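You operate a simulated robot arm through the tools that you are given. There is no shell and no other tool.

The job below is to be done with a simulated two-armed robot. You get a single attempt, and the scene is never put back.

TASK
Set the disc with the orange band on the turning plate and turn it halfway round.
Fine: discs are in the upper chest drawer; shut it; pink lever locked to load, free to turn, locked again.

The check looks at the end state, three seconds after you hand in, the way a careful person would. Anything else that was tipped, shoved, dropped, spilled or broken makes it a failure.

THE ROBOT
Two 6-joint arms with fingered hands on one trunk that stands fixed in place. Base frame: the origin is at the foot of the trunk, x ahead of it, y to its left, z up; the work surface is at about z = 85. Lengths are in cm, angles in degrees, forces in N, time in s.
The left shoulder is at [5, 17, 106], the right one opposite. With the tool pointing down near the work surface each hand reaches from about 50 to 78 cm from the base axis, measured 20 degrees to its own side. Payload 3.5 kg a hand.
The tool frame of a hand sits at the grasp point between the pads (the TCP): z along the fingers, y along the line on which they close. The tips reach 2.6 cm beyond it. The gripper opens to 13.2 cm; its body begins 7.3 cm behind the TCP. The gripper is a hand of 3 fingers: y runs from the thumb to the fingers, the wrist lies at [0, 0, -23.4] in the tool frame.
Orientation is that of the tool frame in the base frame, as [roll, pitch, yaw] about the fixed x, y, z axes, in that order (R = Rz(yaw) Ry(pitch) Rx(roll)). With the fingers straight down and closing along the base's y, the tool's x points along the base's -x, its y along +y and its z along -z.

THE INTERFACE
- The arms move only by the tool servo_tool. It takes "left_rows", "right_rows" or both (then of equal length, played together; a hand with none holds still); each is a list of rows, each an object of numbers (a shift or turn left out is 0): "dx", "dy", "dz": the shift along the tool's x, y, z in cm; "rx", "ry", "rz": the turn, a rotation vector about the tool's x, y, z in rad. In form: [{"dx": .., "dy": .., "dz": .., "rx": .., "ry": .., "rz": ..}, ...]. A call has 1 to 20 rows; each row shifts and turns the commanded pose from where the row before left it, along the tool's axes as they then stand. Each row takes 0.2 s and may step no farther than 5 cm and 8.6 degrees from the row before; otherwise, the whole call is refused. A pose out of reach is approached as far as the arm can. The call stops where the force on the tool passes 40 N (or 10 N more than at its start, if that is more) or the arm is blocked; 0.2 s more then pass. In this call time passes only in rows, and 0.2 s behind the last. The reply holds the time, the measured pose of the TCP, the force on the tool along the base axes, the opening and the grip force, in the units named above and with some noise, with the torque about the TCP (base axes, N m) and any sound that the robot's microphone picked up, and new pictures: "show" is both (left out), scene, wrist or none (wrist: the cameras of the hands that moved).
- Cameras (640 x 400 px; columns grow to the right, rows downward): "scene" is now at [3.56, -1.16, 166.36]; the picture's right is [-0.17, -0.98, 0.00], its down [-0.73, 0.13, -0.67] and it looks along [0.66, -0.12, -0.75] (base axes); focal length 319 px, centre (320, 200). "left" rides on the left gripper at [-6.1, 0.3, -9.2] in its tool frame; the picture's right is [-0.05, -1.00, 0.00], its down [0.83, -0.04, -0.55] and it looks along [0.55, -0.03, 0.83] (tool axes); focal length 230 px, centre (320, 200). "right" rides on the right gripper at [6.2, 0.3, -9.2] in its tool frame; the picture's right is [-0.05, 1.00, 0.00], its down [-0.83, -0.04, -0.56] and it looks along [-0.55, -0.03, 0.83] (tool axes); focal length 230 px, centre (320, 200). There is no depth. A picture from a camera that has moved, and an enlarged one, comes with that camera's place and axes in the base frame and with its lens. The place of the scene camera against the robot may be out by one fixed shift of up to 2.5 cm in any direction.
- lift_body(by): slides the trunk up (or, below 0, down) by that many cm; the arms and the scene camera ride with it, the base frame stays. It gives what a move gives, with no picture.
- curl_fingers(finger1, finger2, thumb_bend, hand): sets how far each is bent, from 0 (flat) to 100 (curled in); at 30 the hand is open as for a grip, at 70 the pads meet at the TCP. One left out holds its place. A second passes; each finger stops where it meets its share of the squeeze, and holds until it gets a number again. It is the only way to open and close the hand. It gives what a move gives, with no picture; readings hold the bend of each and the force on the fingers (four entries, about 0 where the hand has none), thumb and palm.
- pan_tilt(pan, tilt): turns the head with the scene camera to pan (to the left, within 86 degrees either way) and tilt (down, from -29 to 69), counted from straight ahead of the robot. It gives what a move gives, and a new picture of the scene camera.
- close_up(camera, box): a new picture of the part [left, top, right, bottom] of that camera's present view, enlarged. No time passes.
- finish_job(): hands the job in; it is judged then, once.

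Nothing tells you positions but the pictures and the camera data. Unless the task says otherwise, let go and move clear before handing in.

The tools are called after ">>>" by a JSON object that holds its "fn" and its "kwargs". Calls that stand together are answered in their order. servo_tool: Moves the arms, as the interface text tells. Its arguments: {"type":"object","properties":{"left_rows":{"type":"array"},"right_rows":{"type":"array"},"show":{"type":"string","enum":["both","scene","wrist","none"]}},"required":[]} The other tools are called the same way: lift_body (by) moves the trunk up or down; curl_fingers (finger1, finger2, thumb_bend, hand) moves the fingers one by one; pan_tilt (pan, tilt) turns the head that bears the scene camera; close_up (camera, box) takes an enlarged picture of a part of a camera's view; finish_job () hands the job in.

At the start:

```text
clock: 0.0
left_tcp_pos: [56.49, 4.44, 118.26]
left_tool_rot: [179.9, 0.0, 179.9]
left_contact_force: [0.4, -0.2, 0.1]
left_torque: [0.02, -0.03, 0.0]
left_gripper_width: 13.15
left_finger_force: 0.0
left_shape: jaw
left_bend: [30.0, 30.0, 30.0]
left_finger forces: [0.1, 0.0, 0.1, 0.0, 0.2, 0.0]
right_tcp_pos: [50.33, -39.36, 119.18]
right_tool_rot: [-179.9, 0.0, -180.0]
right_contact_force: [-1.0, -0.5, 0.7]
right_torque: [0.04, -0.01, -0.02]
right_gripper_width: 13.2
right_finger_force: 0.0
right_shape: jaw
right_bend: [30.0, 30.0, 30.0]
right_finger forces: [0.0, 0.0, 0.0, 0.0, 0.0, 0.0]
trunk travel left (down, up): [-67.5, 3.5]
head pan, tilt (commanded): [-10.0, 48.2]
```

scene: 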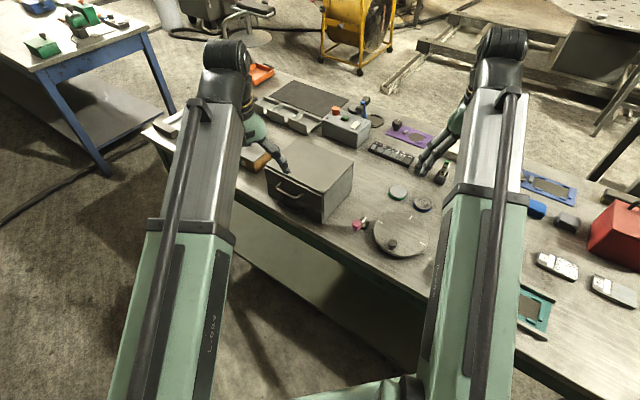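
right: 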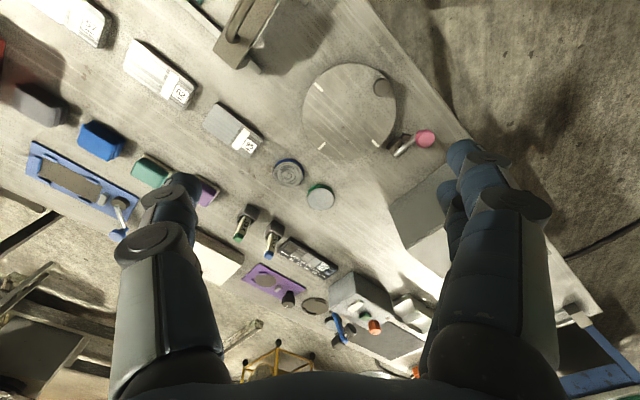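
left: 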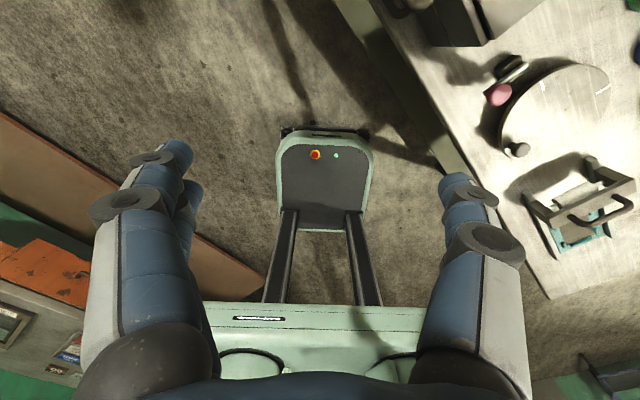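

I see a workbench with a turntable (round plate with a small knob), a pink-knobbed lever beside it, and a grey drawer chest to its left. I'll look closer before moving anything.

>>> {"fn": "close_up", "kwargs": {"camera": "scene", "box": [240, 120, 440, 270]}}

>>> {"fn": "close_up", "kwargs": {"camera": "right", "box": [240, 40, 480, 220]}}

>>> {"fn": "close_up", "kwargs": {"camera": "left", "box": [400, 0, 640, 260]}}

```text
2.67 times, centred on (340, 195) of scene
camera zoom: at [3.56, -1.16, 166.36], right [-0.17, -0.98, 0.0], down [-0.73, 0.13, -0.67], along [0.66, -0.12, -0.75], focal length 851 px, centre (267, 213)
```

zoom: 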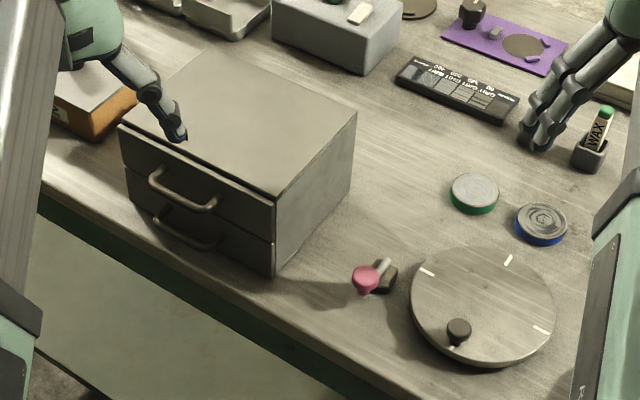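

```text
2.22 times, centred on (360, 130) of right
camera zoom: at [44.14, -39.1, 128.63], right [0.05, 1.0, 0.0], down [0.83, -0.04, 0.56], along [0.55, -0.03, -0.83], focal length 511 px, centre (231, 356)
```

zoom: 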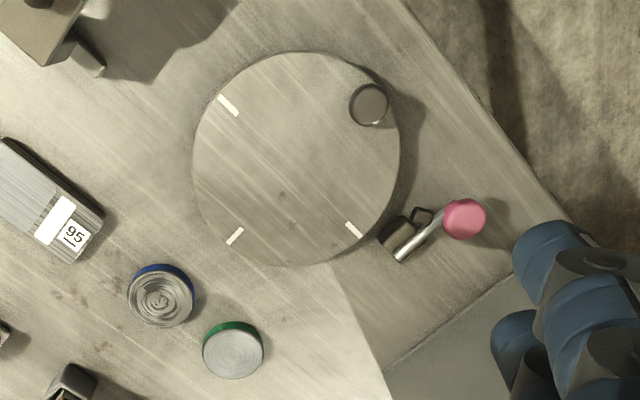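

```text
1.54 times, centred on (520, 130) of left
camera zoom: at [62.54, 4.68, 127.53], right [0.05, -1.0, 0.0], down [-0.83, -0.04, 0.55], along [-0.55, -0.03, -0.83], focal length 354 px, centre (12, 308)
```

zoom: 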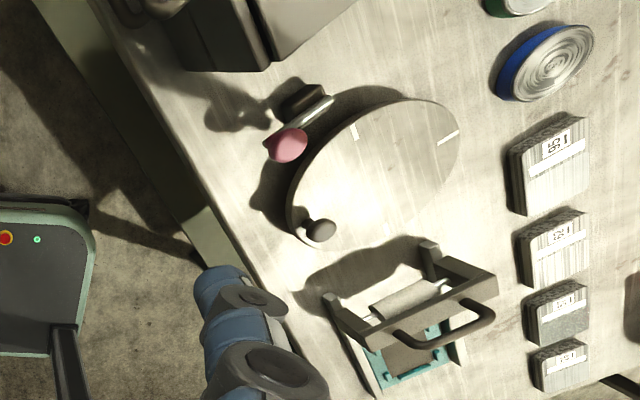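

>>> {"fn": "close_up", "kwargs": {"camera": "right", "box": [370, 90, 466, 150]}}

>>> {"fn": "close_up", "kwargs": {"camera": "left", "box": [470, 40, 566, 100]}}

>>> {"fn": "close_up", "kwargs": {"camera": "scene", "box": [340, 200, 436, 260]}}

>>> {"fn": "close_up", "kwargs": {"camera": "scene", "box": [262, 140, 358, 224]}}

```text
6.67 times, centred on (418, 120) of right
camera zoom: at [44.14, -39.1, 128.63], right [0.05, 1.0, 0.0], down [0.83, -0.04, 0.56], along [0.55, -0.03, -0.83], focal length 1534 px, centre (-333, 733)
```

zoom: 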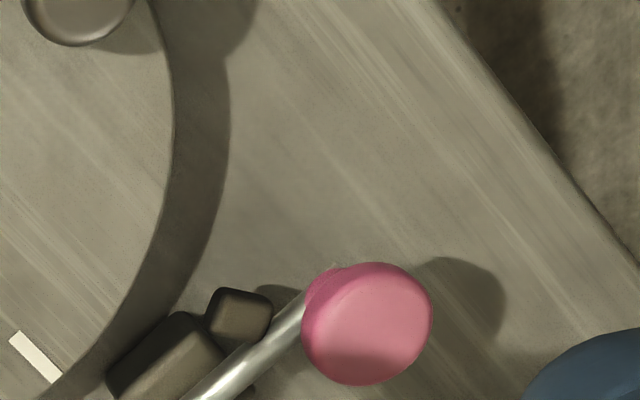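

```text
6.67 times, centred on (518, 70) of left
camera zoom: at [62.54, 4.68, 127.53], right [0.05, -1.0, 0.0], down [-0.83, -0.04, 0.55], along [-0.55, -0.03, -0.83], focal length 1534 px, centre (-1000, 1067)
```

zoom: 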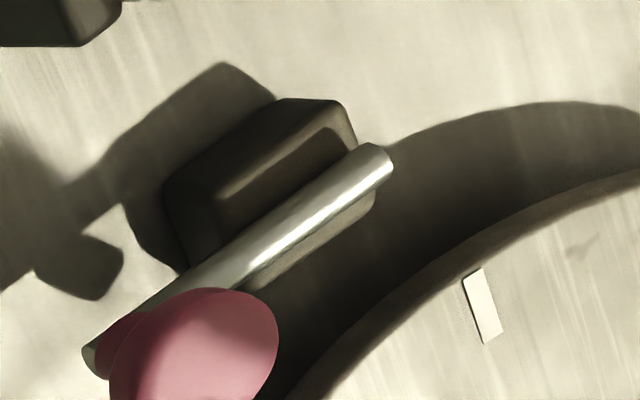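

```text
6.67 times, centred on (388, 230) of scene
camera zoom: at [3.56, -1.16, 166.36], right [-0.17, -0.98, 0.0], down [-0.73, 0.13, -0.67], along [0.66, -0.12, -0.75], focal length 2127 px, centre (-133, 0)
```

zoom: 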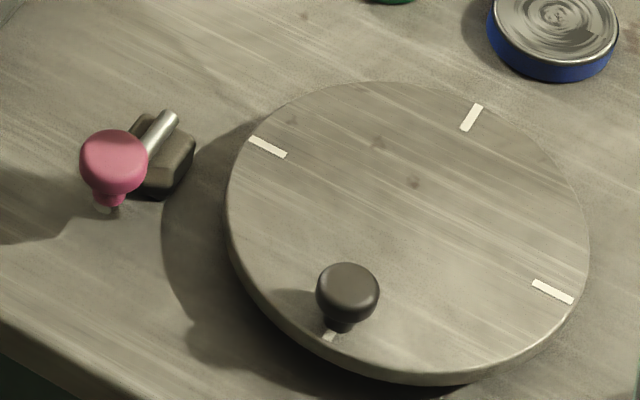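

```text
4.76 times, centred on (310, 182) of scene
camera zoom: at [3.56, -1.16, 166.36], right [-0.17, -0.98, 0.0], down [-0.73, 0.13, -0.67], along [0.66, -0.12, -0.75], focal length 1519 px, centre (368, 286)
```

zoom: 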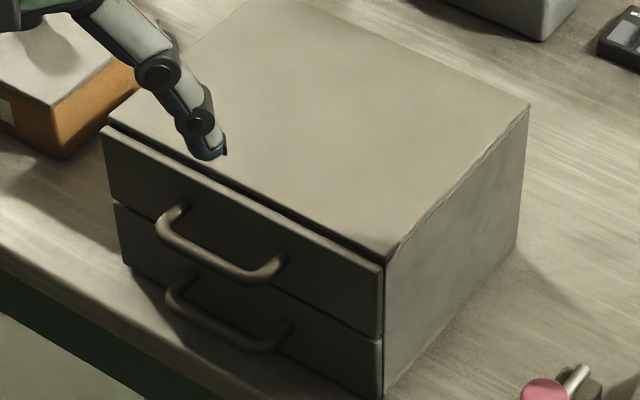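

The plate (radius ≈ 8 cm, centre ≈ [53, -35]) has four ticks with the dark knob on one; the lever is at ≈ [58, -22], and the chest, turned about 45°, has its upper handle near [71, -4, 95]. I'll bring the right hand over to look at the lever up close.

>>> {"fn": "servo_tool", "kwargs": {"right_rows": [{"dx": 1, "dy": 3.5, "dz": 2.5}, {"dx": 1, "dy": 3.5, "dz": 2.5}, {"dx": 0, "dy": 3.5, "dz": 2.5}, {"dy": 3.5, "dz": 2.5}, {"dy": 3.0, "dz": 2.5}], "show": "both"}}

```text
clock: 1.2
left_tcp_pos: [56.35, 4.53, 118.4]
left_tool_rot: [-180.0, -0.1, -180.0]
left_contact_force: [-0.2, 0.2, -0.3]
left_torque: [-0.01, 0.01, 0.02]
left_gripper_width: 13.22
left_finger_force: 0.1
left_shape: jaw
left_bend: [30.0, 30.0, 30.0]
left_finger forces: [0.1, 0.1, 0.0, 0.0, 0.0, 0.0]
right_tcp_pos: [48.02, -22.27, 106.85]
right_tool_rot: [180.0, -0.1, 180.0]
right_contact_force: [-0.1, 0.9, -0.1]
right_torque: [-0.05, -0.01, 0.01]
right_gripper_width: 13.16
right_finger_force: 0.1
right_shape: jaw
right_bend: [30.0, 30.0, 30.0]
right_finger forces: [0.0, 0.0, 0.0, 0.0, 0.0, 0.1]
trunk travel left (down, up): [-67.5, 3.5]
head pan, tilt (commanded): [-10.0, 48.2]
camera scene: at [3.57, -1.13, 166.36], right [-0.17, -0.98, 0.0], down [-0.73, 0.13, -0.67], along [0.66, -0.12, -0.75], focal length 319 px, centre (320, 200)
camera right: at [41.9, -22.11, 116.29], right [0.05, 1.0, 0.0], down [0.83, -0.04, 0.56], along [0.55, -0.03, -0.83], focal length 230 px, centre (320, 200)
```

scene: 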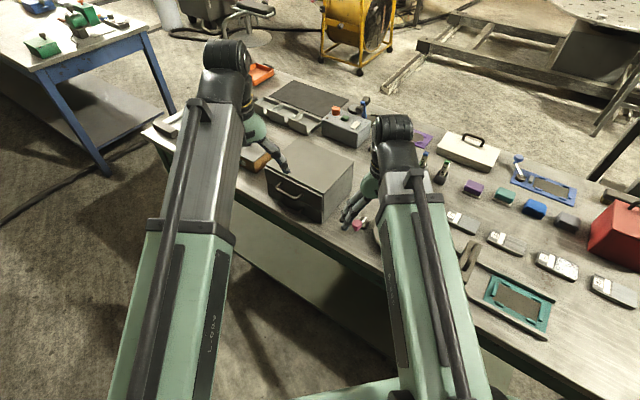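
right: 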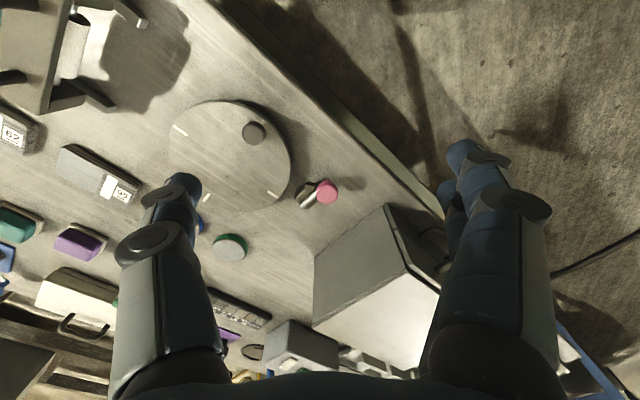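

>>> {"fn": "close_up", "kwargs": {"camera": "right", "box": [270, 150, 366, 225]}}

>>> {"fn": "close_up", "kwargs": {"camera": "right", "box": [300, 190, 460, 310]}}

>>> {"fn": "close_up", "kwargs": {"camera": "right", "box": [150, 80, 310, 220]}}

```text
5.33 times, centred on (318, 188) of right
camera zoom: at [41.9, -22.11, 116.29], right [0.05, 1.0, 0.0], down [0.83, -0.04, 0.56], along [0.55, -0.03, -0.83], focal length 1227 px, centre (331, 267)
```

zoom: 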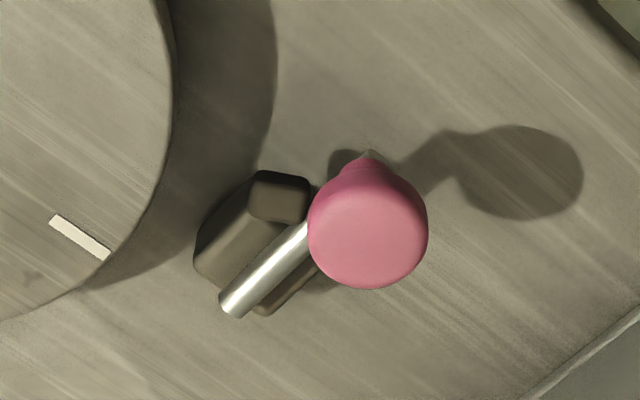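

```text
3.33 times, centred on (380, 250) of right
camera zoom: at [41.9, -22.11, 116.29], right [0.05, 1.0, 0.0], down [0.83, -0.04, 0.56], along [0.55, -0.03, -0.83], focal length 767 px, centre (120, 33)
```

zoom: 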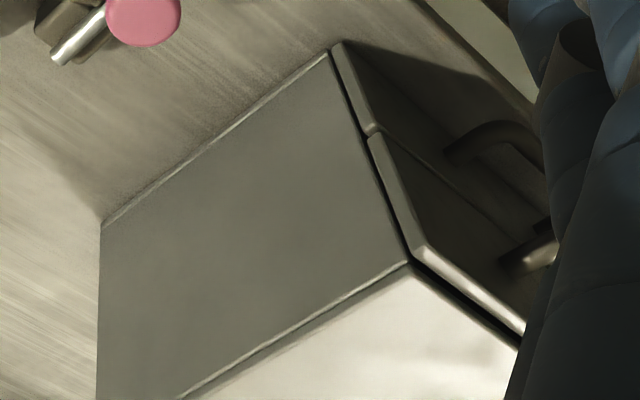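

```text
2.86 times, centred on (230, 150) of right
camera zoom: at [41.9, -22.11, 116.29], right [0.05, 1.0, 0.0], down [0.83, -0.04, 0.56], along [0.55, -0.03, -0.83], focal length 657 px, centre (577, 343)
```

zoom: 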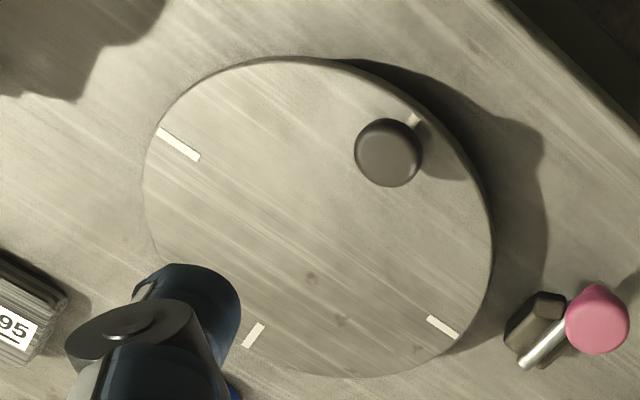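

>>> {"fn": "close_up", "kwargs": {"camera": "right", "box": [296, 170, 344, 205]}}

>>> {"fn": "close_up", "kwargs": {"camera": "left", "box": [480, 50, 530, 110]}}

>>> {"fn": "close_up", "kwargs": {"camera": "scene", "box": [336, 210, 380, 240]}}

```text
11.43 times, centred on (320, 188) of right
camera zoom: at [41.9, -22.11, 116.29], right [0.05, 1.0, 0.0], down [0.83, -0.04, 0.56], along [0.55, -0.03, -0.83], focal length 2629 px, centre (320, 343)
```

zoom: 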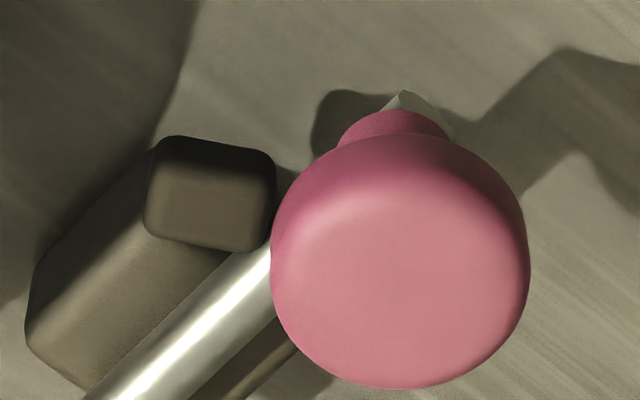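

```text
6.67 times, centred on (505, 80) of left
camera zoom: at [62.55, 4.69, 127.53], right [0.05, -1.0, 0.0], down [-0.83, -0.04, 0.55], along [-0.55, -0.03, -0.83], focal length 1534 px, centre (-913, 1000)
```

zoom: 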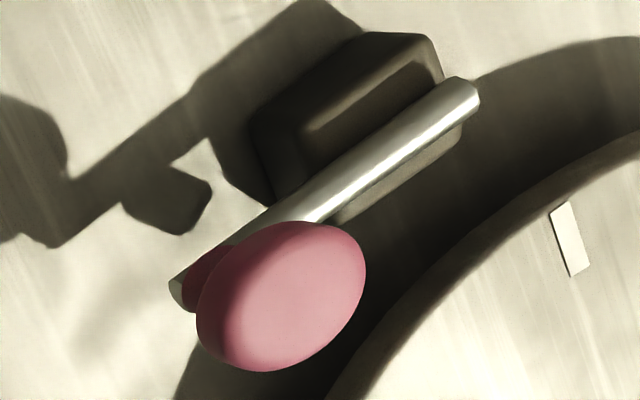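

```text
13.33 times, centred on (358, 225) of scene
camera zoom: at [3.57, -1.13, 166.36], right [-0.17, -0.98, 0.0], down [-0.73, 0.13, -0.67], along [0.66, -0.12, -0.75], focal length 4254 px, centre (-187, -133)
```

zoom: 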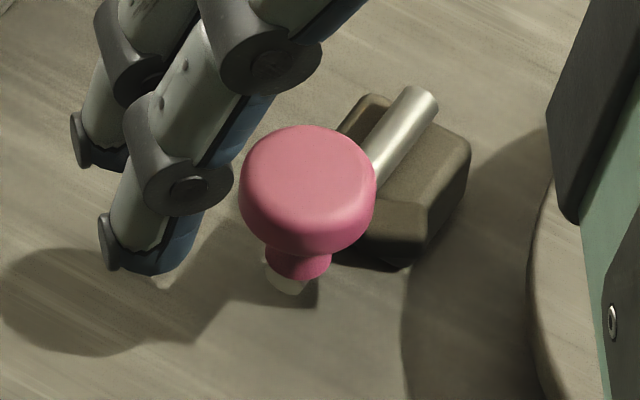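

I read the lever as a horizontal rod on a dark block, with an upright pink knob at its front end and a small stop on the plate side. I want a flatter view of it from the plate side before deciding which position is locked.

>>> {"fn": "servo_tool", "kwargs": {"right_rows": [{"dy": -4.6, "dz": -1}, {"dy": -4.6, "dz": -1}, {"dy": -4.6, "dz": -1}, {"dy": -4.6, "dz": 0}, {"dy": -4.6, "dz": 0}, {"rx": -0.14}, {"rx": -0.14}, {"rx": -0.14}, {"rx": -0.14}, {"rx": -0.14}], "show": "both"}}

```text
clock: 3.4
left_tcp_pos: [56.56, 4.46, 118.23]
left_tool_rot: [179.9, 0.1, 180.0]
left_contact_force: [0.3, 0.1, -0.2]
left_torque: [0.01, -0.01, 0.01]
left_gripper_width: 13.2
left_finger_force: 0.1
left_shape: jaw
left_bend: [30.0, 30.0, 30.0]
left_finger forces: [0.0, 0.1, 0.0, 0.0, 0.1, 0.0]
right_tcp_pos: [51.59, -42.93, 102.47]
right_tool_rot: [140.5, 0.8, 179.3]
right_contact_force: [-0.6, -0.1, -1.0]
right_torque: [0.02, 0.02, 0.03]
right_gripper_width: 13.21
right_finger_force: 0.1
right_shape: jaw
right_bend: [30.0, 30.0, 30.0]
right_finger forces: [0.1, 0.1, 0.0, 0.0, 0.0, 0.0]
right hand out of reach, approached as far as the arm can: row 8, 9, 10
trunk travel left (down, up): [-67.5, 3.5]
head pan, tilt (commanded): [-10.0, 48.2]
camera scene: at [3.6, -1.19, 166.36], right [-0.17, -0.98, 0.0], down [-0.73, 0.13, -0.67], along [0.66, -0.12, -0.75], focal length 319 px, centre (320, 200)
camera right: at [45.26, -48.54, 109.74], right [0.05, 0.77, 0.64], down [0.82, -0.4, 0.41], along [0.57, 0.5, -0.65], focal length 230 px, centre (320, 200)
```

scene: 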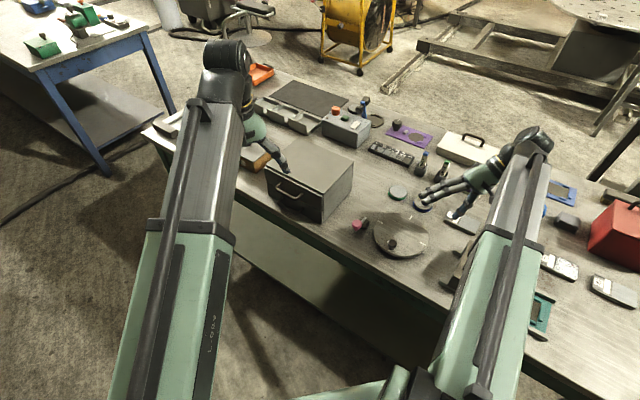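
right: 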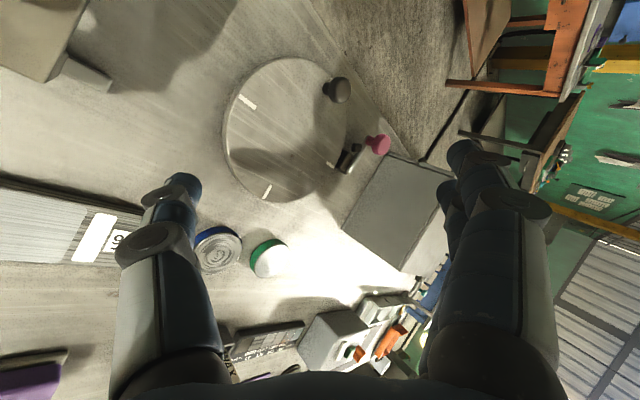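

>>> {"fn": "close_up", "kwargs": {"camera": "right", "box": [322, 122, 402, 186]}}

>>> {"fn": "close_up", "kwargs": {"camera": "right", "box": [210, 50, 370, 210]}}

>>> {"fn": "close_up", "kwargs": {"camera": "scene", "box": [340, 200, 436, 260]}}

```text
6.25 times, centred on (362, 154) of right
camera zoom: at [45.26, -48.54, 109.74], right [0.05, 0.77, 0.64], down [0.82, -0.4, 0.41], along [0.57, 0.5, -0.65], focal length 1438 px, centre (58, 488)
```

zoom: 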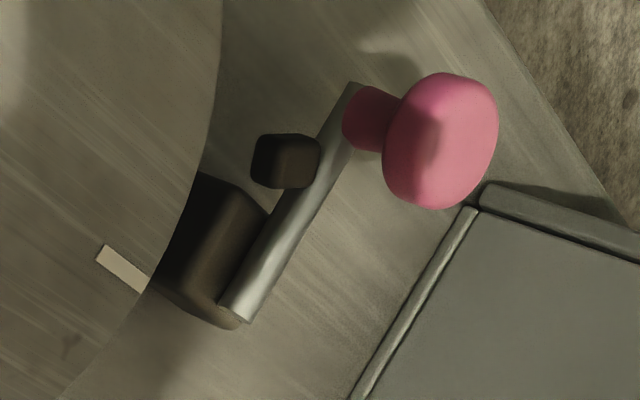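

```text
2.50 times, centred on (290, 130) of right
camera zoom: at [45.26, -48.54, 109.74], right [0.05, 0.77, 0.64], down [0.82, -0.4, 0.41], along [0.57, 0.5, -0.65], focal length 575 px, centre (395, 375)
```

zoom: 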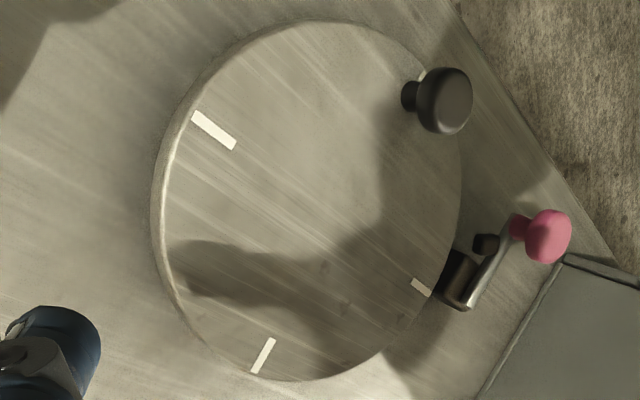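

```text
6.67 times, centred on (388, 230) of scene
camera zoom: at [3.6, -1.19, 166.36], right [-0.17, -0.98, 0.0], down [-0.73, 0.13, -0.67], along [0.66, -0.12, -0.75], focal length 2127 px, centre (-133, 0)
```

zoom: 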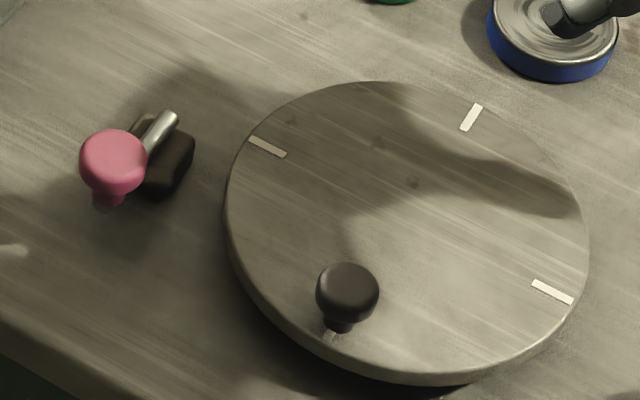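

The lever's dark pad sits about 3.5 cm clear of the plate rim, so it looks free now and would presumably lock by swinging the pink end toward the plate. I'll bring the right hand upright again and prepare a closed-finger poker to test this gently.

>>> {"fn": "servo_tool", "kwargs": {"right_rows": [{"rx": 0.14}, {"rx": 0.14}, {"rx": 0.14}, {"rx": 0.14}, {"rx": 0.14}, {"dz": -2}], "left_rows": [{"dy": 2, "dz": -0.5}, {"dy": 3, "dz": -0.5}, {"dy": 3}, {"dy": 3}, {"dy": 3}, {"dy": 3}], "show": "both"}}

```text
clock: 4.8
left_tcp_pos: [56.37, 21.56, 119.37]
left_tool_rot: [-179.9, 0.0, -179.9]
left_contact_force: [-0.2, -0.6, 0.2]
left_torque: [0.03, 0.0, -0.01]
left_gripper_width: 13.15
left_finger_force: 0.0
left_shape: jaw
left_bend: [30.0, 30.0, 30.0]
left_finger forces: [0.0, 0.0, 0.0, 0.0, 0.0, 0.0]
right_tcp_pos: [51.68, -42.98, 104.52]
right_tool_rot: [-179.9, -0.1, -180.0]
right_contact_force: [-0.3, -0.5, 0.2]
right_torque: [0.01, -0.01, -0.01]
right_gripper_width: 13.17
right_finger_force: 0.1
right_shape: jaw
right_bend: [30.0, 30.0, 30.0]
right_finger forces: [0.1, 0.1, 0.0, 0.1, 0.0, 0.0]
trunk travel left (down, up): [-67.5, 3.5]
head pan, tilt (commanded): [-10.0, 48.2]
camera scene: at [3.55, -1.13, 166.36], right [-0.17, -0.98, 0.0], down [-0.73, 0.13, -0.67], along [0.66, -0.12, -0.75], focal length 319 px, centre (320, 200)
camera right: at [45.39, -42.63, 113.88], right [0.05, 1.0, 0.0], down [0.83, -0.04, 0.56], along [0.55, -0.03, -0.83], focal length 230 px, centre (320, 200)
camera left: at [62.54, 21.79, 128.57], right [0.05, -1.0, 0.0], down [-0.83, -0.04, 0.55], along [-0.55, -0.03, -0.83], focal length 230 px, centre (320, 200)
```

scene: 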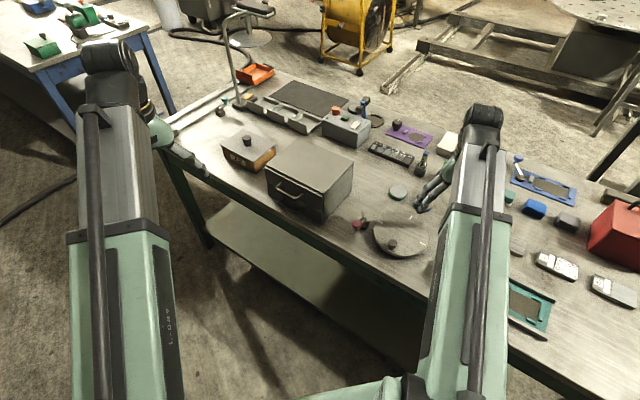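
right: 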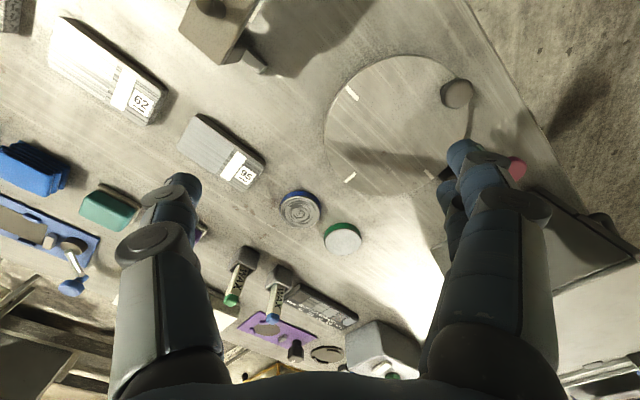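
left: 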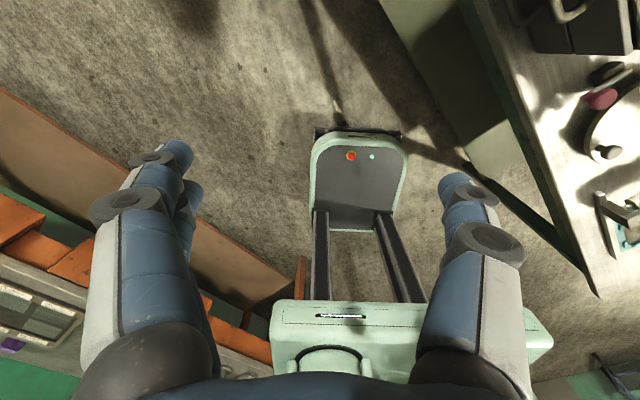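

Right hand is upright at [51.7, -43, 104.5], with the pink knob at about [58.4, -22.3, 90]. I'll half-close the fingers, go above the pink knob and turn the hand so it straddles the lever across its swing direction.

>>> {"fn": "curl_fingers", "kwargs": {"hand": "right", "finger1": 50, "finger2": 50, "thumb_bend": 50}}

>>> {"fn": "servo_tool", "kwargs": {"right_rows": [{"dx": -1.12, "dy": 3.45}, {"dx": -1.12, "dy": 3.45}, {"dx": -1.12, "dy": 3.45}, {"dx": -1.12, "dy": 3.45}, {"dx": -1.12, "dy": 3.45}, {"dx": -1.12, "dy": 3.45}, {"rz": 0.128}, {"rz": 0.128}, {"rz": 0.128}, {"rz": 0.128}, {"rz": 0.128}, {"rz": 0.128}], "show": "both"}}

```text
clock: 5.8
left_tcp_pos: [56.59, 21.65, 119.19]
left_tool_rot: [180.0, 0.0, 180.0]
left_contact_force: [0.8, 0.4, -0.2]
left_torque: [-0.03, 0.03, -0.03]
left_gripper_width: 13.2
left_finger_force: 0.0
left_shape: jaw
left_bend: [30.0, 30.0, 30.0]
left_finger forces: [0.0, 0.1, 0.0, 0.0, 0.0, 0.1]
right_tcp_pos: [51.57, -42.92, 104.51]
right_tool_rot: [180.0, 0.0, 180.0]
right_contact_force: [0.9, -0.1, 0.3]
right_torque: [-0.01, 0.0, 0.02]
right_gripper_width: 6.87
right_finger_force: 0.0
right_shape: fingers
right_bend: [50.0, 50.0, 50.0]
right_finger forces: [0.1, 0.0, 0.0, 0.0, 0.1, 0.0]
trunk travel left (down, up): [-67.5, 3.5]
head pan, tilt (commanded): [-10.0, 48.2]
```

```text
clock: 8.4
left_tcp_pos: [56.48, 21.58, 119.35]
left_tool_rot: [-180.0, 0.0, -179.9]
left_contact_force: [0.4, 0.6, -0.4]
left_torque: [0.0, 0.03, -0.03]
left_gripper_width: 13.19
left_finger_force: 0.1
left_shape: jaw
left_bend: [30.0, 30.0, 30.0]
left_finger forces: [0.1, 0.0, 0.1, 0.0, 0.1, 0.0]
right_tcp_pos: [58.27, -22.18, 104.54]
right_tool_rot: [-179.9, 0.0, 135.8]
right_contact_force: [-0.4, -0.3, -0.5]
right_torque: [0.02, 0.0, 0.01]
right_gripper_width: 6.82
right_finger_force: 0.0
right_shape: fingers
right_bend: [50.0, 50.0, 50.0]
right_finger forces: [0.0, 0.0, 0.0, 0.0, 0.0, 0.1]
trunk travel left (down, up): [-67.5, 3.5]
head pan, tilt (commanded): [-10.0, 48.2]
camera scene: at [3.57, -1.16, 166.36], right [-0.17, -0.98, 0.0], down [-0.73, 0.13, -0.67], along [0.66, -0.12, -0.75], focal length 319 px, centre (320, 200)
camera right: at [54.06, -17.82, 113.85], right [0.73, 0.68, 0.0], down [0.57, -0.61, 0.56], along [0.38, -0.41, -0.83], focal length 230 px, centre (320, 200)
```

scene: 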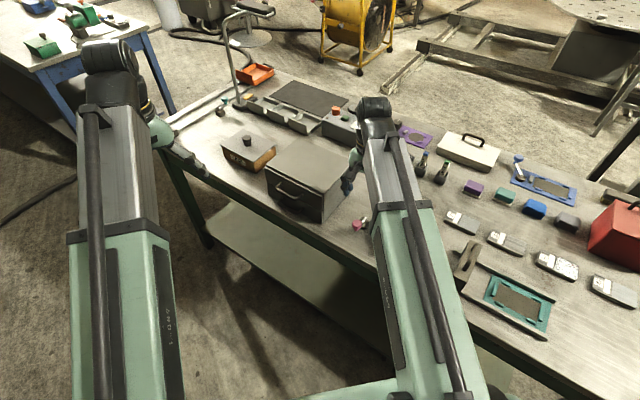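
right: 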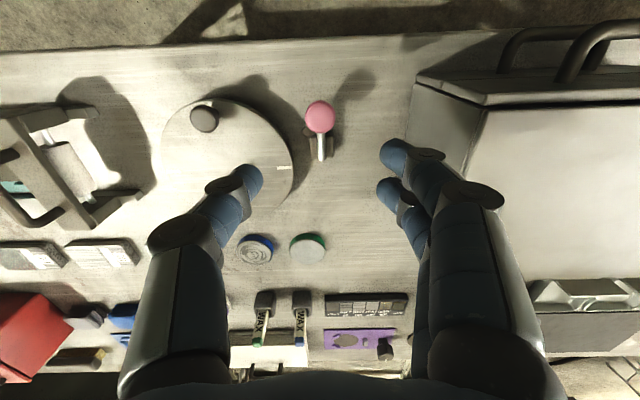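

The view is now square with the bench: pink knob centred between the fingers at about [58.2, -22.2]. I'll descend most of the way and check clearances.

>>> {"fn": "servo_tool", "kwargs": {"right_rows": [{"dz": 3}, {"dz": 3}, {"dz": 2.5}], "show": "wrist"}}

```text
clock: 9.2
left_tcp_pos: [56.52, 21.56, 119.4]
left_tool_rot: [180.0, 0.0, 179.9]
left_contact_force: [-0.1, 0.1, 0.0]
left_torque: [0.02, 0.0, -0.02]
left_gripper_width: 13.19
left_finger_force: 0.0
left_shape: jaw
left_bend: [30.0, 30.0, 30.0]
left_finger forces: [0.0, 0.0, 0.1, 0.1, 0.0, 0.0]
right_tcp_pos: [58.2, -22.31, 96.04]
right_tool_rot: [-179.9, 0.0, 135.9]
right_contact_force: [-0.1, -0.6, -0.8]
right_torque: [-0.02, -0.01, 0.0]
right_gripper_width: 6.83
right_finger_force: 0.1
right_shape: fingers
right_bend: [50.0, 50.0, 50.0]
right_finger forces: [0.0, 0.1, 0.1, 0.0, 0.0, 0.0]
trunk travel left (down, up): [-67.5, 3.5]
head pan, tilt (commanded): [-10.0, 48.2]
camera right: at [53.92, -17.88, 105.35], right [0.73, 0.68, 0.0], down [0.57, -0.61, 0.56], along [0.38, -0.41, -0.83], focal length 230 px, centre (320, 200)
```

right: 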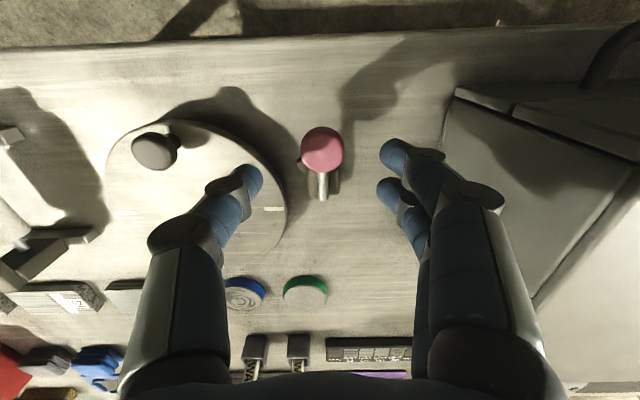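

>>> {"fn": "close_up", "kwargs": {"camera": "right", "box": [256, 110, 384, 210]}}

```text
4.00 times, centred on (320, 160) of right
camera zoom: at [53.92, -17.88, 105.35], right [0.73, 0.68, 0.0], down [0.57, -0.61, 0.56], along [0.38, -0.41, -0.83], focal length 920 px, centre (320, 360)
```

zoom: 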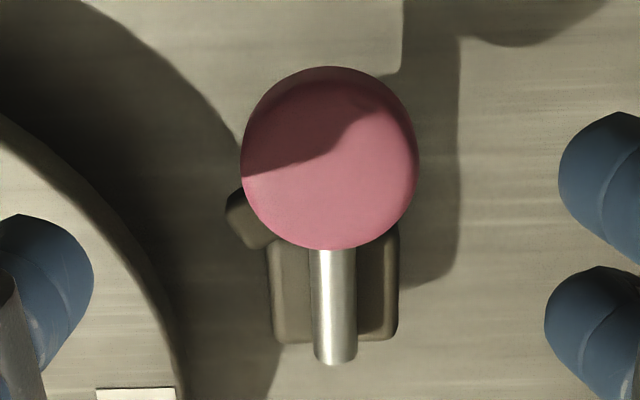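

>>> {"fn": "servo_tool", "kwargs": {"right_rows": [{"dz": 2}, {"dz": 1.5}, {"dz": 0.9}], "show": "wrist"}}

```text
clock: 10.0
left_tcp_pos: [56.51, 21.57, 119.26]
left_tool_rot: [-180.0, -0.1, 180.0]
left_contact_force: [1.5, -0.6, 0.4]
left_torque: [0.0, 0.0, -0.02]
left_gripper_width: 13.18
left_finger_force: 0.1
left_shape: jaw
left_bend: [30.0, 30.0, 30.0]
left_finger forces: [0.0, 0.1, 0.1, 0.0, 0.1, 0.1]
right_tcp_pos: [58.22, -22.13, 91.68]
right_tool_rot: [-180.0, -0.1, 136.1]
right_contact_force: [0.1, -0.6, -0.6]
right_torque: [0.03, -0.01, 0.0]
right_gripper_width: 6.81
right_finger_force: 0.1
right_shape: fingers
right_bend: [50.0, 50.0, 50.0]
right_finger forces: [0.1, 0.0, 0.0, 0.0, 0.0, 0.0]
trunk travel left (down, up): [-67.5, 3.5]
head pan, tilt (commanded): [-10.0, 48.2]
camera right: at [54.01, -17.79, 101.05], right [0.73, 0.68, 0.0], down [0.57, -0.61, 0.56], along [0.38, -0.41, -0.83], focal length 230 px, centre (320, 200)
```

right: 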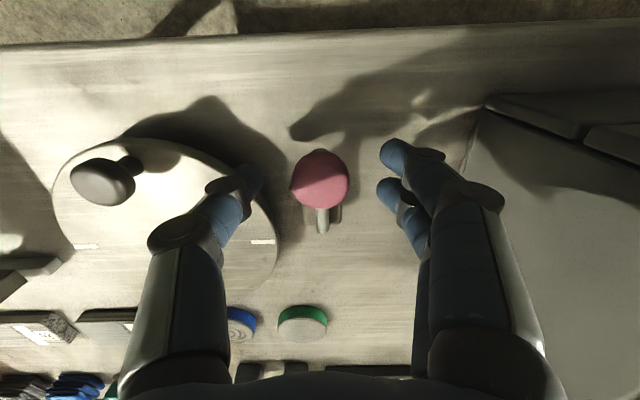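

Fingers straddle the pink knob. I'll nudge gently toward the plate in small steps and watch the force.

>>> {"fn": "servo_tool", "kwargs": {"right_rows": [{"dy": -0.6}, {"dy": -0.5}, {"dy": -0.4}, {"dy": -0.3}, {"dy": -0.2}, {"dy": -0.2}], "show": "wrist"}}

```text
clock: 11.4
left_tcp_pos: [56.49, 21.53, 119.39]
left_tool_rot: [179.9, 0.0, 179.9]
left_contact_force: [0.4, 0.3, 0.1]
left_torque: [0.03, 0.0, -0.02]
left_gripper_width: 13.19
left_finger_force: 0.0
left_shape: jaw
left_bend: [30.0, 30.0, 30.0]
left_finger forces: [0.1, 0.0, 0.1, 0.0, 0.1, 0.1]
right_tcp_pos: [56.75, -23.74, 91.7]
right_tool_rot: [-180.0, 0.0, 136.0]
right_contact_force: [-0.1, 0.2, 0.2]
right_torque: [0.01, 0.01, -0.01]
right_gripper_width: 6.81
right_finger_force: 0.0
right_shape: fingers
right_bend: [50.0, 50.0, 50.0]
right_finger forces: [0.0, 0.1, 0.0, 0.0, 0.1, 0.0]
trunk travel left (down, up): [-67.5, 3.5]
head pan, tilt (commanded): [-10.0, 48.2]
camera right: at [52.55, -19.36, 100.93], right [0.73, 0.68, 0.0], down [0.57, -0.61, 0.56], along [0.38, -0.41, -0.83], focal length 230 px, centre (320, 200)
```

right: 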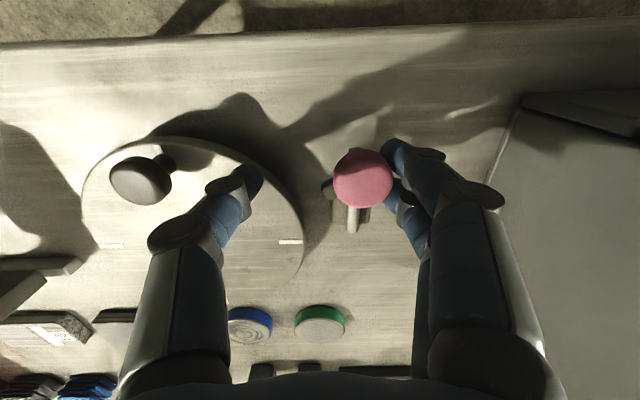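

>>> {"fn": "servo_tool", "kwargs": {"right_rows": [{"dy": -0.15}, {"dy": -0.15}, {"dy": -0.15}, {"dy": -0.15}], "show": "wrist"}}

```text
clock: 12.4
left_tcp_pos: [56.45, 21.57, 119.3]
left_tool_rot: [-180.0, -0.1, -180.0]
left_contact_force: [0.4, -0.1, 0.2]
left_torque: [-0.02, 0.0, 0.01]
left_gripper_width: 13.19
left_finger_force: 0.1
left_shape: jaw
left_bend: [30.0, 30.0, 30.0]
left_finger forces: [0.0, 0.0, 0.0, 0.0, 0.0, 0.0]
right_tcp_pos: [56.3, -24.25, 91.68]
right_tool_rot: [-180.0, 0.0, 136.1]
right_contact_force: [-0.2, 1.4, -0.6]
right_torque: [0.01, 0.06, 0.06]
right_gripper_width: 6.99
right_finger_force: 0.8
right_shape: fingers
right_bend: [49.0, 50.0, 50.0]
right_finger forces: [1.7, 0.0, 0.0, 0.0, 0.1, 0.1]
trunk travel left (down, up): [-67.5, 3.5]
head pan, tilt (commanded): [-10.0, 48.2]
camera right: at [52.13, -19.78, 100.92], right [0.73, 0.68, 0.0], down [0.57, -0.61, 0.56], along [0.38, -0.41, -0.83], focal length 230 px, centre (320, 200)
```

right: 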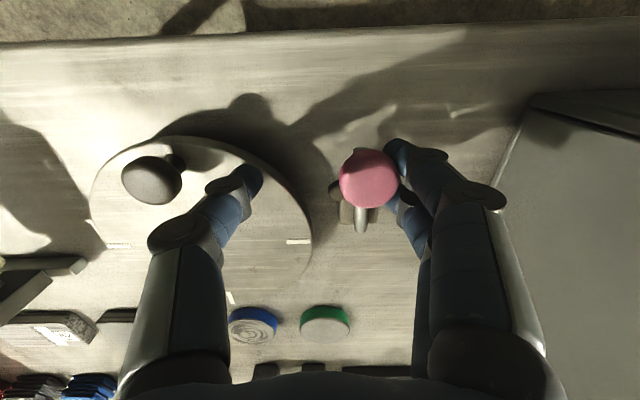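

>>> {"fn": "servo_tool", "kwargs": {"right_rows": [{"dy": -0.2}, {"dy": -0.2}, {"dy": -0.2}], "show": "wrist"}}

>>> {"fn": "close_up", "kwargs": {"camera": "right", "box": [300, 120, 428, 250]}}

```text
clock: 13.2
left_tcp_pos: [56.36, 21.51, 119.33]
left_tool_rot: [180.0, 0.0, 180.0]
left_contact_force: [0.6, 0.0, 0.7]
left_torque: [-0.03, -0.01, -0.02]
left_gripper_width: 13.21
left_finger_force: 0.0
left_shape: jaw
left_bend: [30.0, 30.0, 30.0]
left_finger forces: [0.1, 0.0, 0.1, 0.1, 0.1, 0.0]
right_tcp_pos: [56.03, -24.68, 91.62]
right_tool_rot: [-180.0, 0.0, 136.0]
right_contact_force: [0.0, -0.9, 0.3]
right_torque: [0.03, -0.01, 0.02]
right_gripper_width: 6.9
right_finger_force: 0.1
right_shape: fingers
right_bend: [50.0, 50.0, 50.0]
right_finger forces: [0.3, 0.1, 0.0, 0.0, 0.1, 0.0]
trunk travel left (down, up): [-67.5, 3.5]
head pan, tilt (commanded): [-10.0, 48.2]
camera right: at [51.7, -20.26, 100.96], right [0.73, 0.68, 0.0], down [0.57, -0.61, 0.56], along [0.38, -0.41, -0.83], focal length 230 px, centre (320, 200)
```

right: 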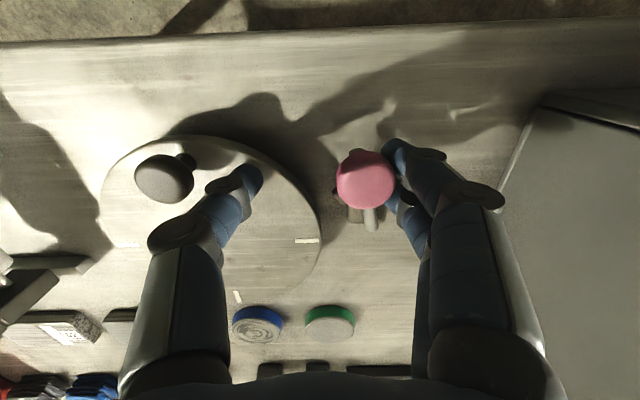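

```text
3.08 times, centred on (364, 185) of right
camera zoom: at [51.7, -20.26, 100.96], right [0.73, 0.68, 0.0], down [0.57, -0.61, 0.56], along [0.38, -0.41, -0.83], focal length 708 px, centre (185, 246)
```

zoom: 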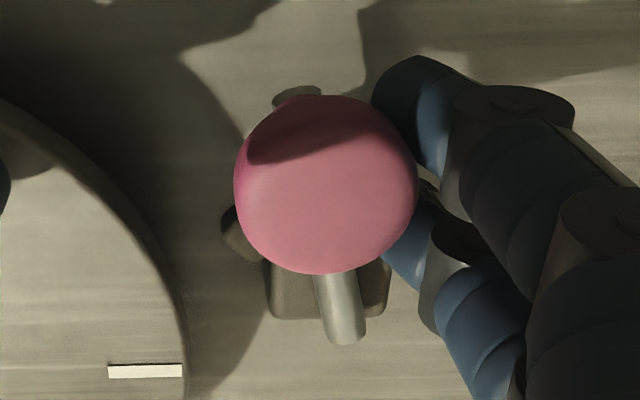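

The lever swings freely toward the plate under slight force. I'll continue in small steps until it meets its stop.

>>> {"fn": "servo_tool", "kwargs": {"right_rows": [{"dy": -0.25}, {"dy": -0.25}, {"dy": -0.25}, {"dy": -0.25}], "show": "wrist"}}

>>> {"fn": "close_up", "kwargs": {"camera": "right", "box": [300, 120, 428, 250]}}

```text
clock: 14.2
left_tcp_pos: [56.49, 21.67, 119.28]
left_tool_rot: [180.0, 0.0, 180.0]
left_contact_force: [0.5, 0.4, 0.4]
left_torque: [0.0, 0.02, -0.02]
left_gripper_width: 13.21
left_finger_force: 0.0
left_shape: jaw
left_bend: [30.0, 30.0, 30.0]
left_finger forces: [0.1, 0.1, 0.1, 0.0, 0.0, 0.0]
right_tcp_pos: [55.26, -25.5, 91.49]
right_tool_rot: [-179.9, -0.1, 135.9]
right_contact_force: [0.4, 0.2, 0.5]
right_torque: [0.03, 0.0, -0.04]
right_gripper_width: 6.86
right_finger_force: 0.8
right_shape: fingers
right_bend: [50.0, 50.0, 50.0]
right_finger forces: [0.0, 0.4, 0.0, 0.0, 0.0, 0.0]
trunk travel left (down, up): [-67.5, 3.5]
head pan, tilt (commanded): [-10.0, 48.2]
camera right: at [50.94, -21.01, 100.91], right [0.73, 0.68, 0.0], down [0.57, -0.61, 0.56], along [0.38, -0.41, -0.83], focal length 230 px, centre (320, 200)
```

right: 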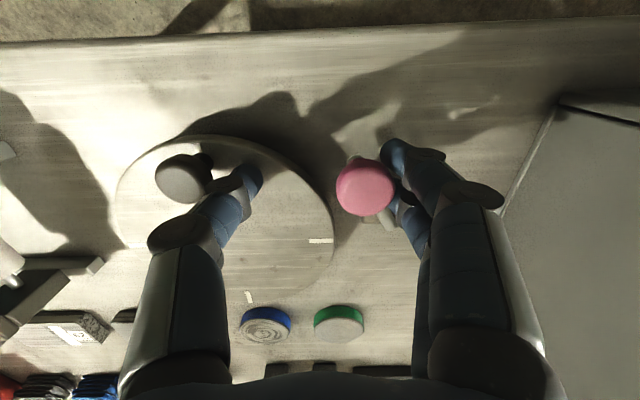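

```text
3.08 times, centred on (364, 185) of right
camera zoom: at [50.94, -21.01, 100.91], right [0.73, 0.68, 0.0], down [0.57, -0.61, 0.56], along [0.38, -0.41, -0.83], focal length 708 px, centre (185, 246)
```

zoom: 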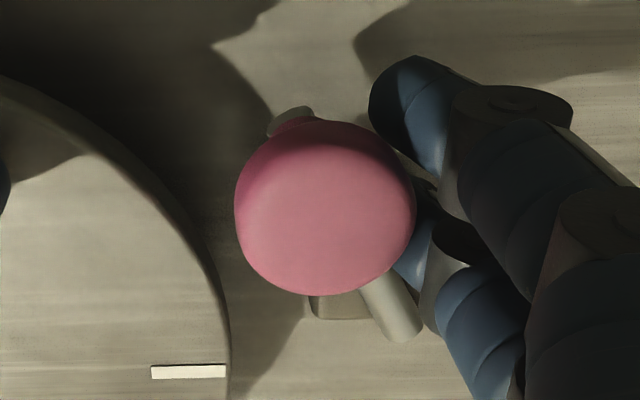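

>>> {"fn": "curl_fingers", "kwargs": {"hand": "right", "thumb_bend": 60}}

>>> {"fn": "servo_tool", "kwargs": {"right_rows": [{"dy": -0.2, "dx": -0.2}, {"dy": -0.2, "dx": -0.2}, {"dy": -0.2, "dx": -0.2}], "show": "wrist"}}

>>> {"fn": "close_up", "kwargs": {"camera": "right", "box": [240, 120, 432, 250]}}

```text
clock: 15.2
left_tcp_pos: [56.36, 21.57, 119.34]
left_tool_rot: [180.0, -0.1, 179.9]
left_contact_force: [-0.5, 0.1, 0.4]
left_torque: [0.01, 0.02, 0.02]
left_gripper_width: 13.19
left_finger_force: 0.0
left_shape: jaw
left_bend: [30.0, 30.0, 30.0]
left_finger forces: [0.0, 0.1, 0.0, 0.1, 0.0, 0.1]
right_tcp_pos: [55.37, -25.48, 91.56]
right_tool_rot: [179.9, 0.0, 135.9]
right_contact_force: [0.1, -0.2, -0.4]
right_torque: [0.03, 0.01, -0.03]
right_gripper_width: 5.2
right_finger_force: 0.2
right_shape: fingers
right_bend: [50.0, 50.0, 60.0]
right_finger forces: [0.0, 0.3, 0.0, 0.0, 0.1, 0.1]
trunk travel left (down, up): [-67.5, 3.5]
head pan, tilt (commanded): [-10.0, 48.2]
```

```text
clock: 16.0
left_tcp_pos: [56.37, 21.53, 119.38]
left_tool_rot: [180.0, 0.1, 179.9]
left_contact_force: [-0.1, 0.4, -0.3]
left_torque: [-0.02, 0.0, 0.01]
left_gripper_width: 13.22
left_finger_force: 0.1
left_shape: jaw
left_bend: [30.0, 30.0, 30.0]
left_finger forces: [0.0, 0.0, 0.1, 0.0, 0.1, 0.1]
right_tcp_pos: [55.14, -26.23, 91.62]
right_tool_rot: [-180.0, 0.0, 136.0]
right_contact_force: [1.3, 0.2, 0.2]
right_torque: [0.01, -0.03, 0.0]
right_gripper_width: 5.19
right_finger_force: 0.3
right_shape: fingers
right_bend: [50.0, 50.0, 60.0]
right_finger forces: [0.1, 0.0, 0.1, 0.1, 0.1, 0.0]
trunk travel left (down, up): [-67.5, 3.5]
head pan, tilt (commanded): [-10.0, 48.2]
camera right: at [50.91, -21.83, 100.92], right [0.73, 0.68, 0.0], down [0.57, -0.61, 0.56], along [0.38, -0.41, -0.83], focal length 230 px, centre (320, 200)
```

right: 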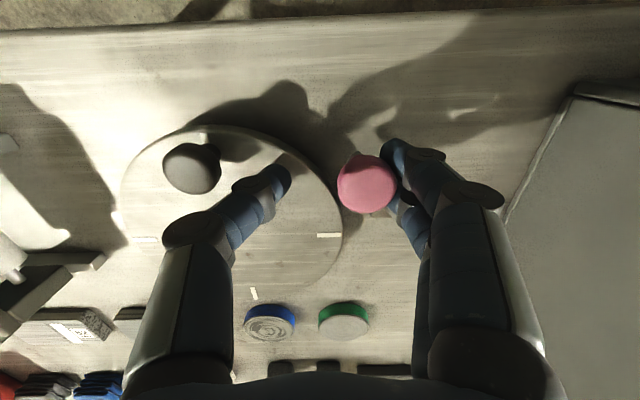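

```text
3.08 times, centred on (336, 185) of right
camera zoom: at [50.91, -21.83, 100.92], right [0.73, 0.68, 0.0], down [0.57, -0.61, 0.56], along [0.38, -0.41, -0.83], focal length 708 px, centre (271, 246)
```

zoom: 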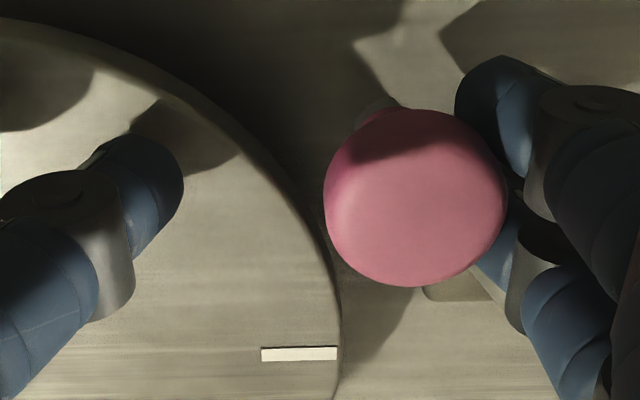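

>>> {"fn": "servo_tool", "kwargs": {"right_rows": [{"dy": -0.25, "dx": -0.2}, {"dy": -0.25, "dx": -0.2}, {"dy": -0.25, "dx": -0.2}], "show": "wrist"}}

>>> {"fn": "close_up", "kwargs": {"camera": "right", "box": [240, 120, 432, 250]}}

```text
clock: 16.8
left_tcp_pos: [56.48, 21.56, 119.41]
left_tool_rot: [180.0, 0.0, 180.0]
left_contact_force: [0.2, 0.6, 0.3]
left_torque: [0.02, 0.0, -0.01]
left_gripper_width: 13.19
left_finger_force: 0.2
left_shape: jaw
left_bend: [30.0, 30.0, 30.0]
left_finger forces: [0.1, 0.1, 0.0, 0.1, 0.0, 0.1]
right_tcp_pos: [55.12, -27.21, 91.77]
right_tool_rot: [-179.9, -0.1, 136.0]
right_contact_force: [-0.4, 0.2, -0.4]
right_torque: [0.03, 0.01, 0.01]
right_gripper_width: 5.21
right_finger_force: 0.1
right_shape: fingers
right_bend: [50.0, 50.0, 60.0]
right_finger forces: [0.0, 0.0, 0.0, 0.0, 0.0, 0.0]
trunk travel left (down, up): [-67.5, 3.5]
head pan, tilt (commanded): [-10.0, 48.2]
camera right: at [50.9, -22.83, 100.98], right [0.73, 0.68, 0.0], down [0.57, -0.61, 0.56], along [0.38, -0.41, -0.83], focal length 230 px, centre (320, 200)
```

right: 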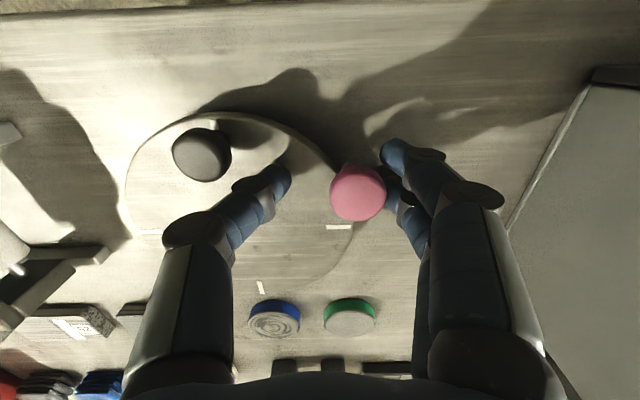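

```text
3.08 times, centred on (336, 185) of right
camera zoom: at [50.9, -22.83, 100.98], right [0.73, 0.68, 0.0], down [0.57, -0.61, 0.56], along [0.38, -0.41, -0.83], focal length 708 px, centre (271, 246)
```

zoom: 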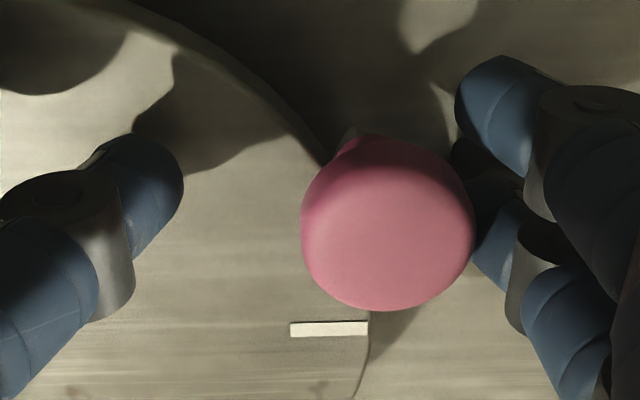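

>>> {"fn": "close_up", "kwargs": {"camera": "right", "box": [340, 140, 420, 200]}}

>>> {"fn": "close_up", "kwargs": {"camera": "scene", "box": [330, 190, 426, 250]}}

>>> {"fn": "close_up", "kwargs": {"camera": "left", "box": [540, 40, 640, 180]}}

```text
6.67 times, centred on (380, 170) of right
camera zoom: at [50.9, -22.83, 100.98], right [0.73, 0.68, 0.0], down [0.57, -0.61, 0.56], along [0.38, -0.41, -0.83], focal length 1534 px, centre (-80, 400)
```

zoom: 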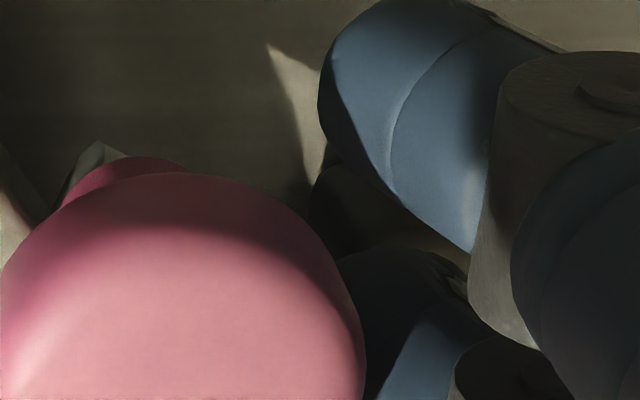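

```text
6.67 times, centred on (378, 220) of scene
camera zoom: at [3.56, -1.17, 166.36], right [-0.17, -0.98, 0.0], down [-0.73, 0.13, -0.67], along [0.66, -0.12, -0.75], focal length 2127 px, centre (-67, 67)
```

zoom: 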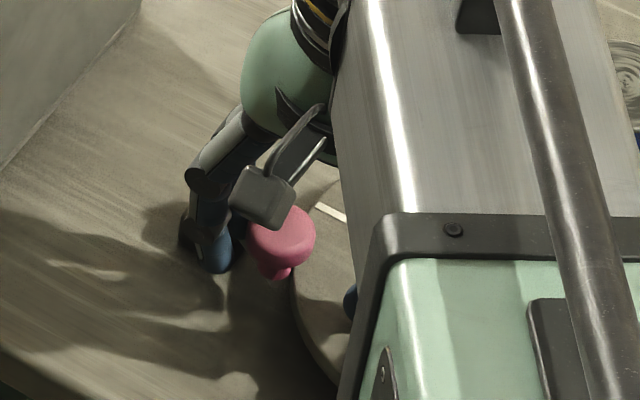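

```text
2.86 times, centred on (590, 110) of left
camera zoom: at [62.55, 21.75, 128.56], right [0.05, -1.0, 0.0], down [-0.83, -0.04, 0.55], along [-0.55, -0.03, -0.83], focal length 657 px, centre (-451, 457)
```

zoom: 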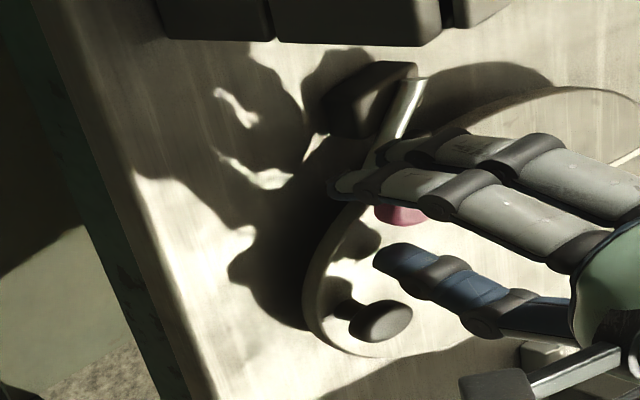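

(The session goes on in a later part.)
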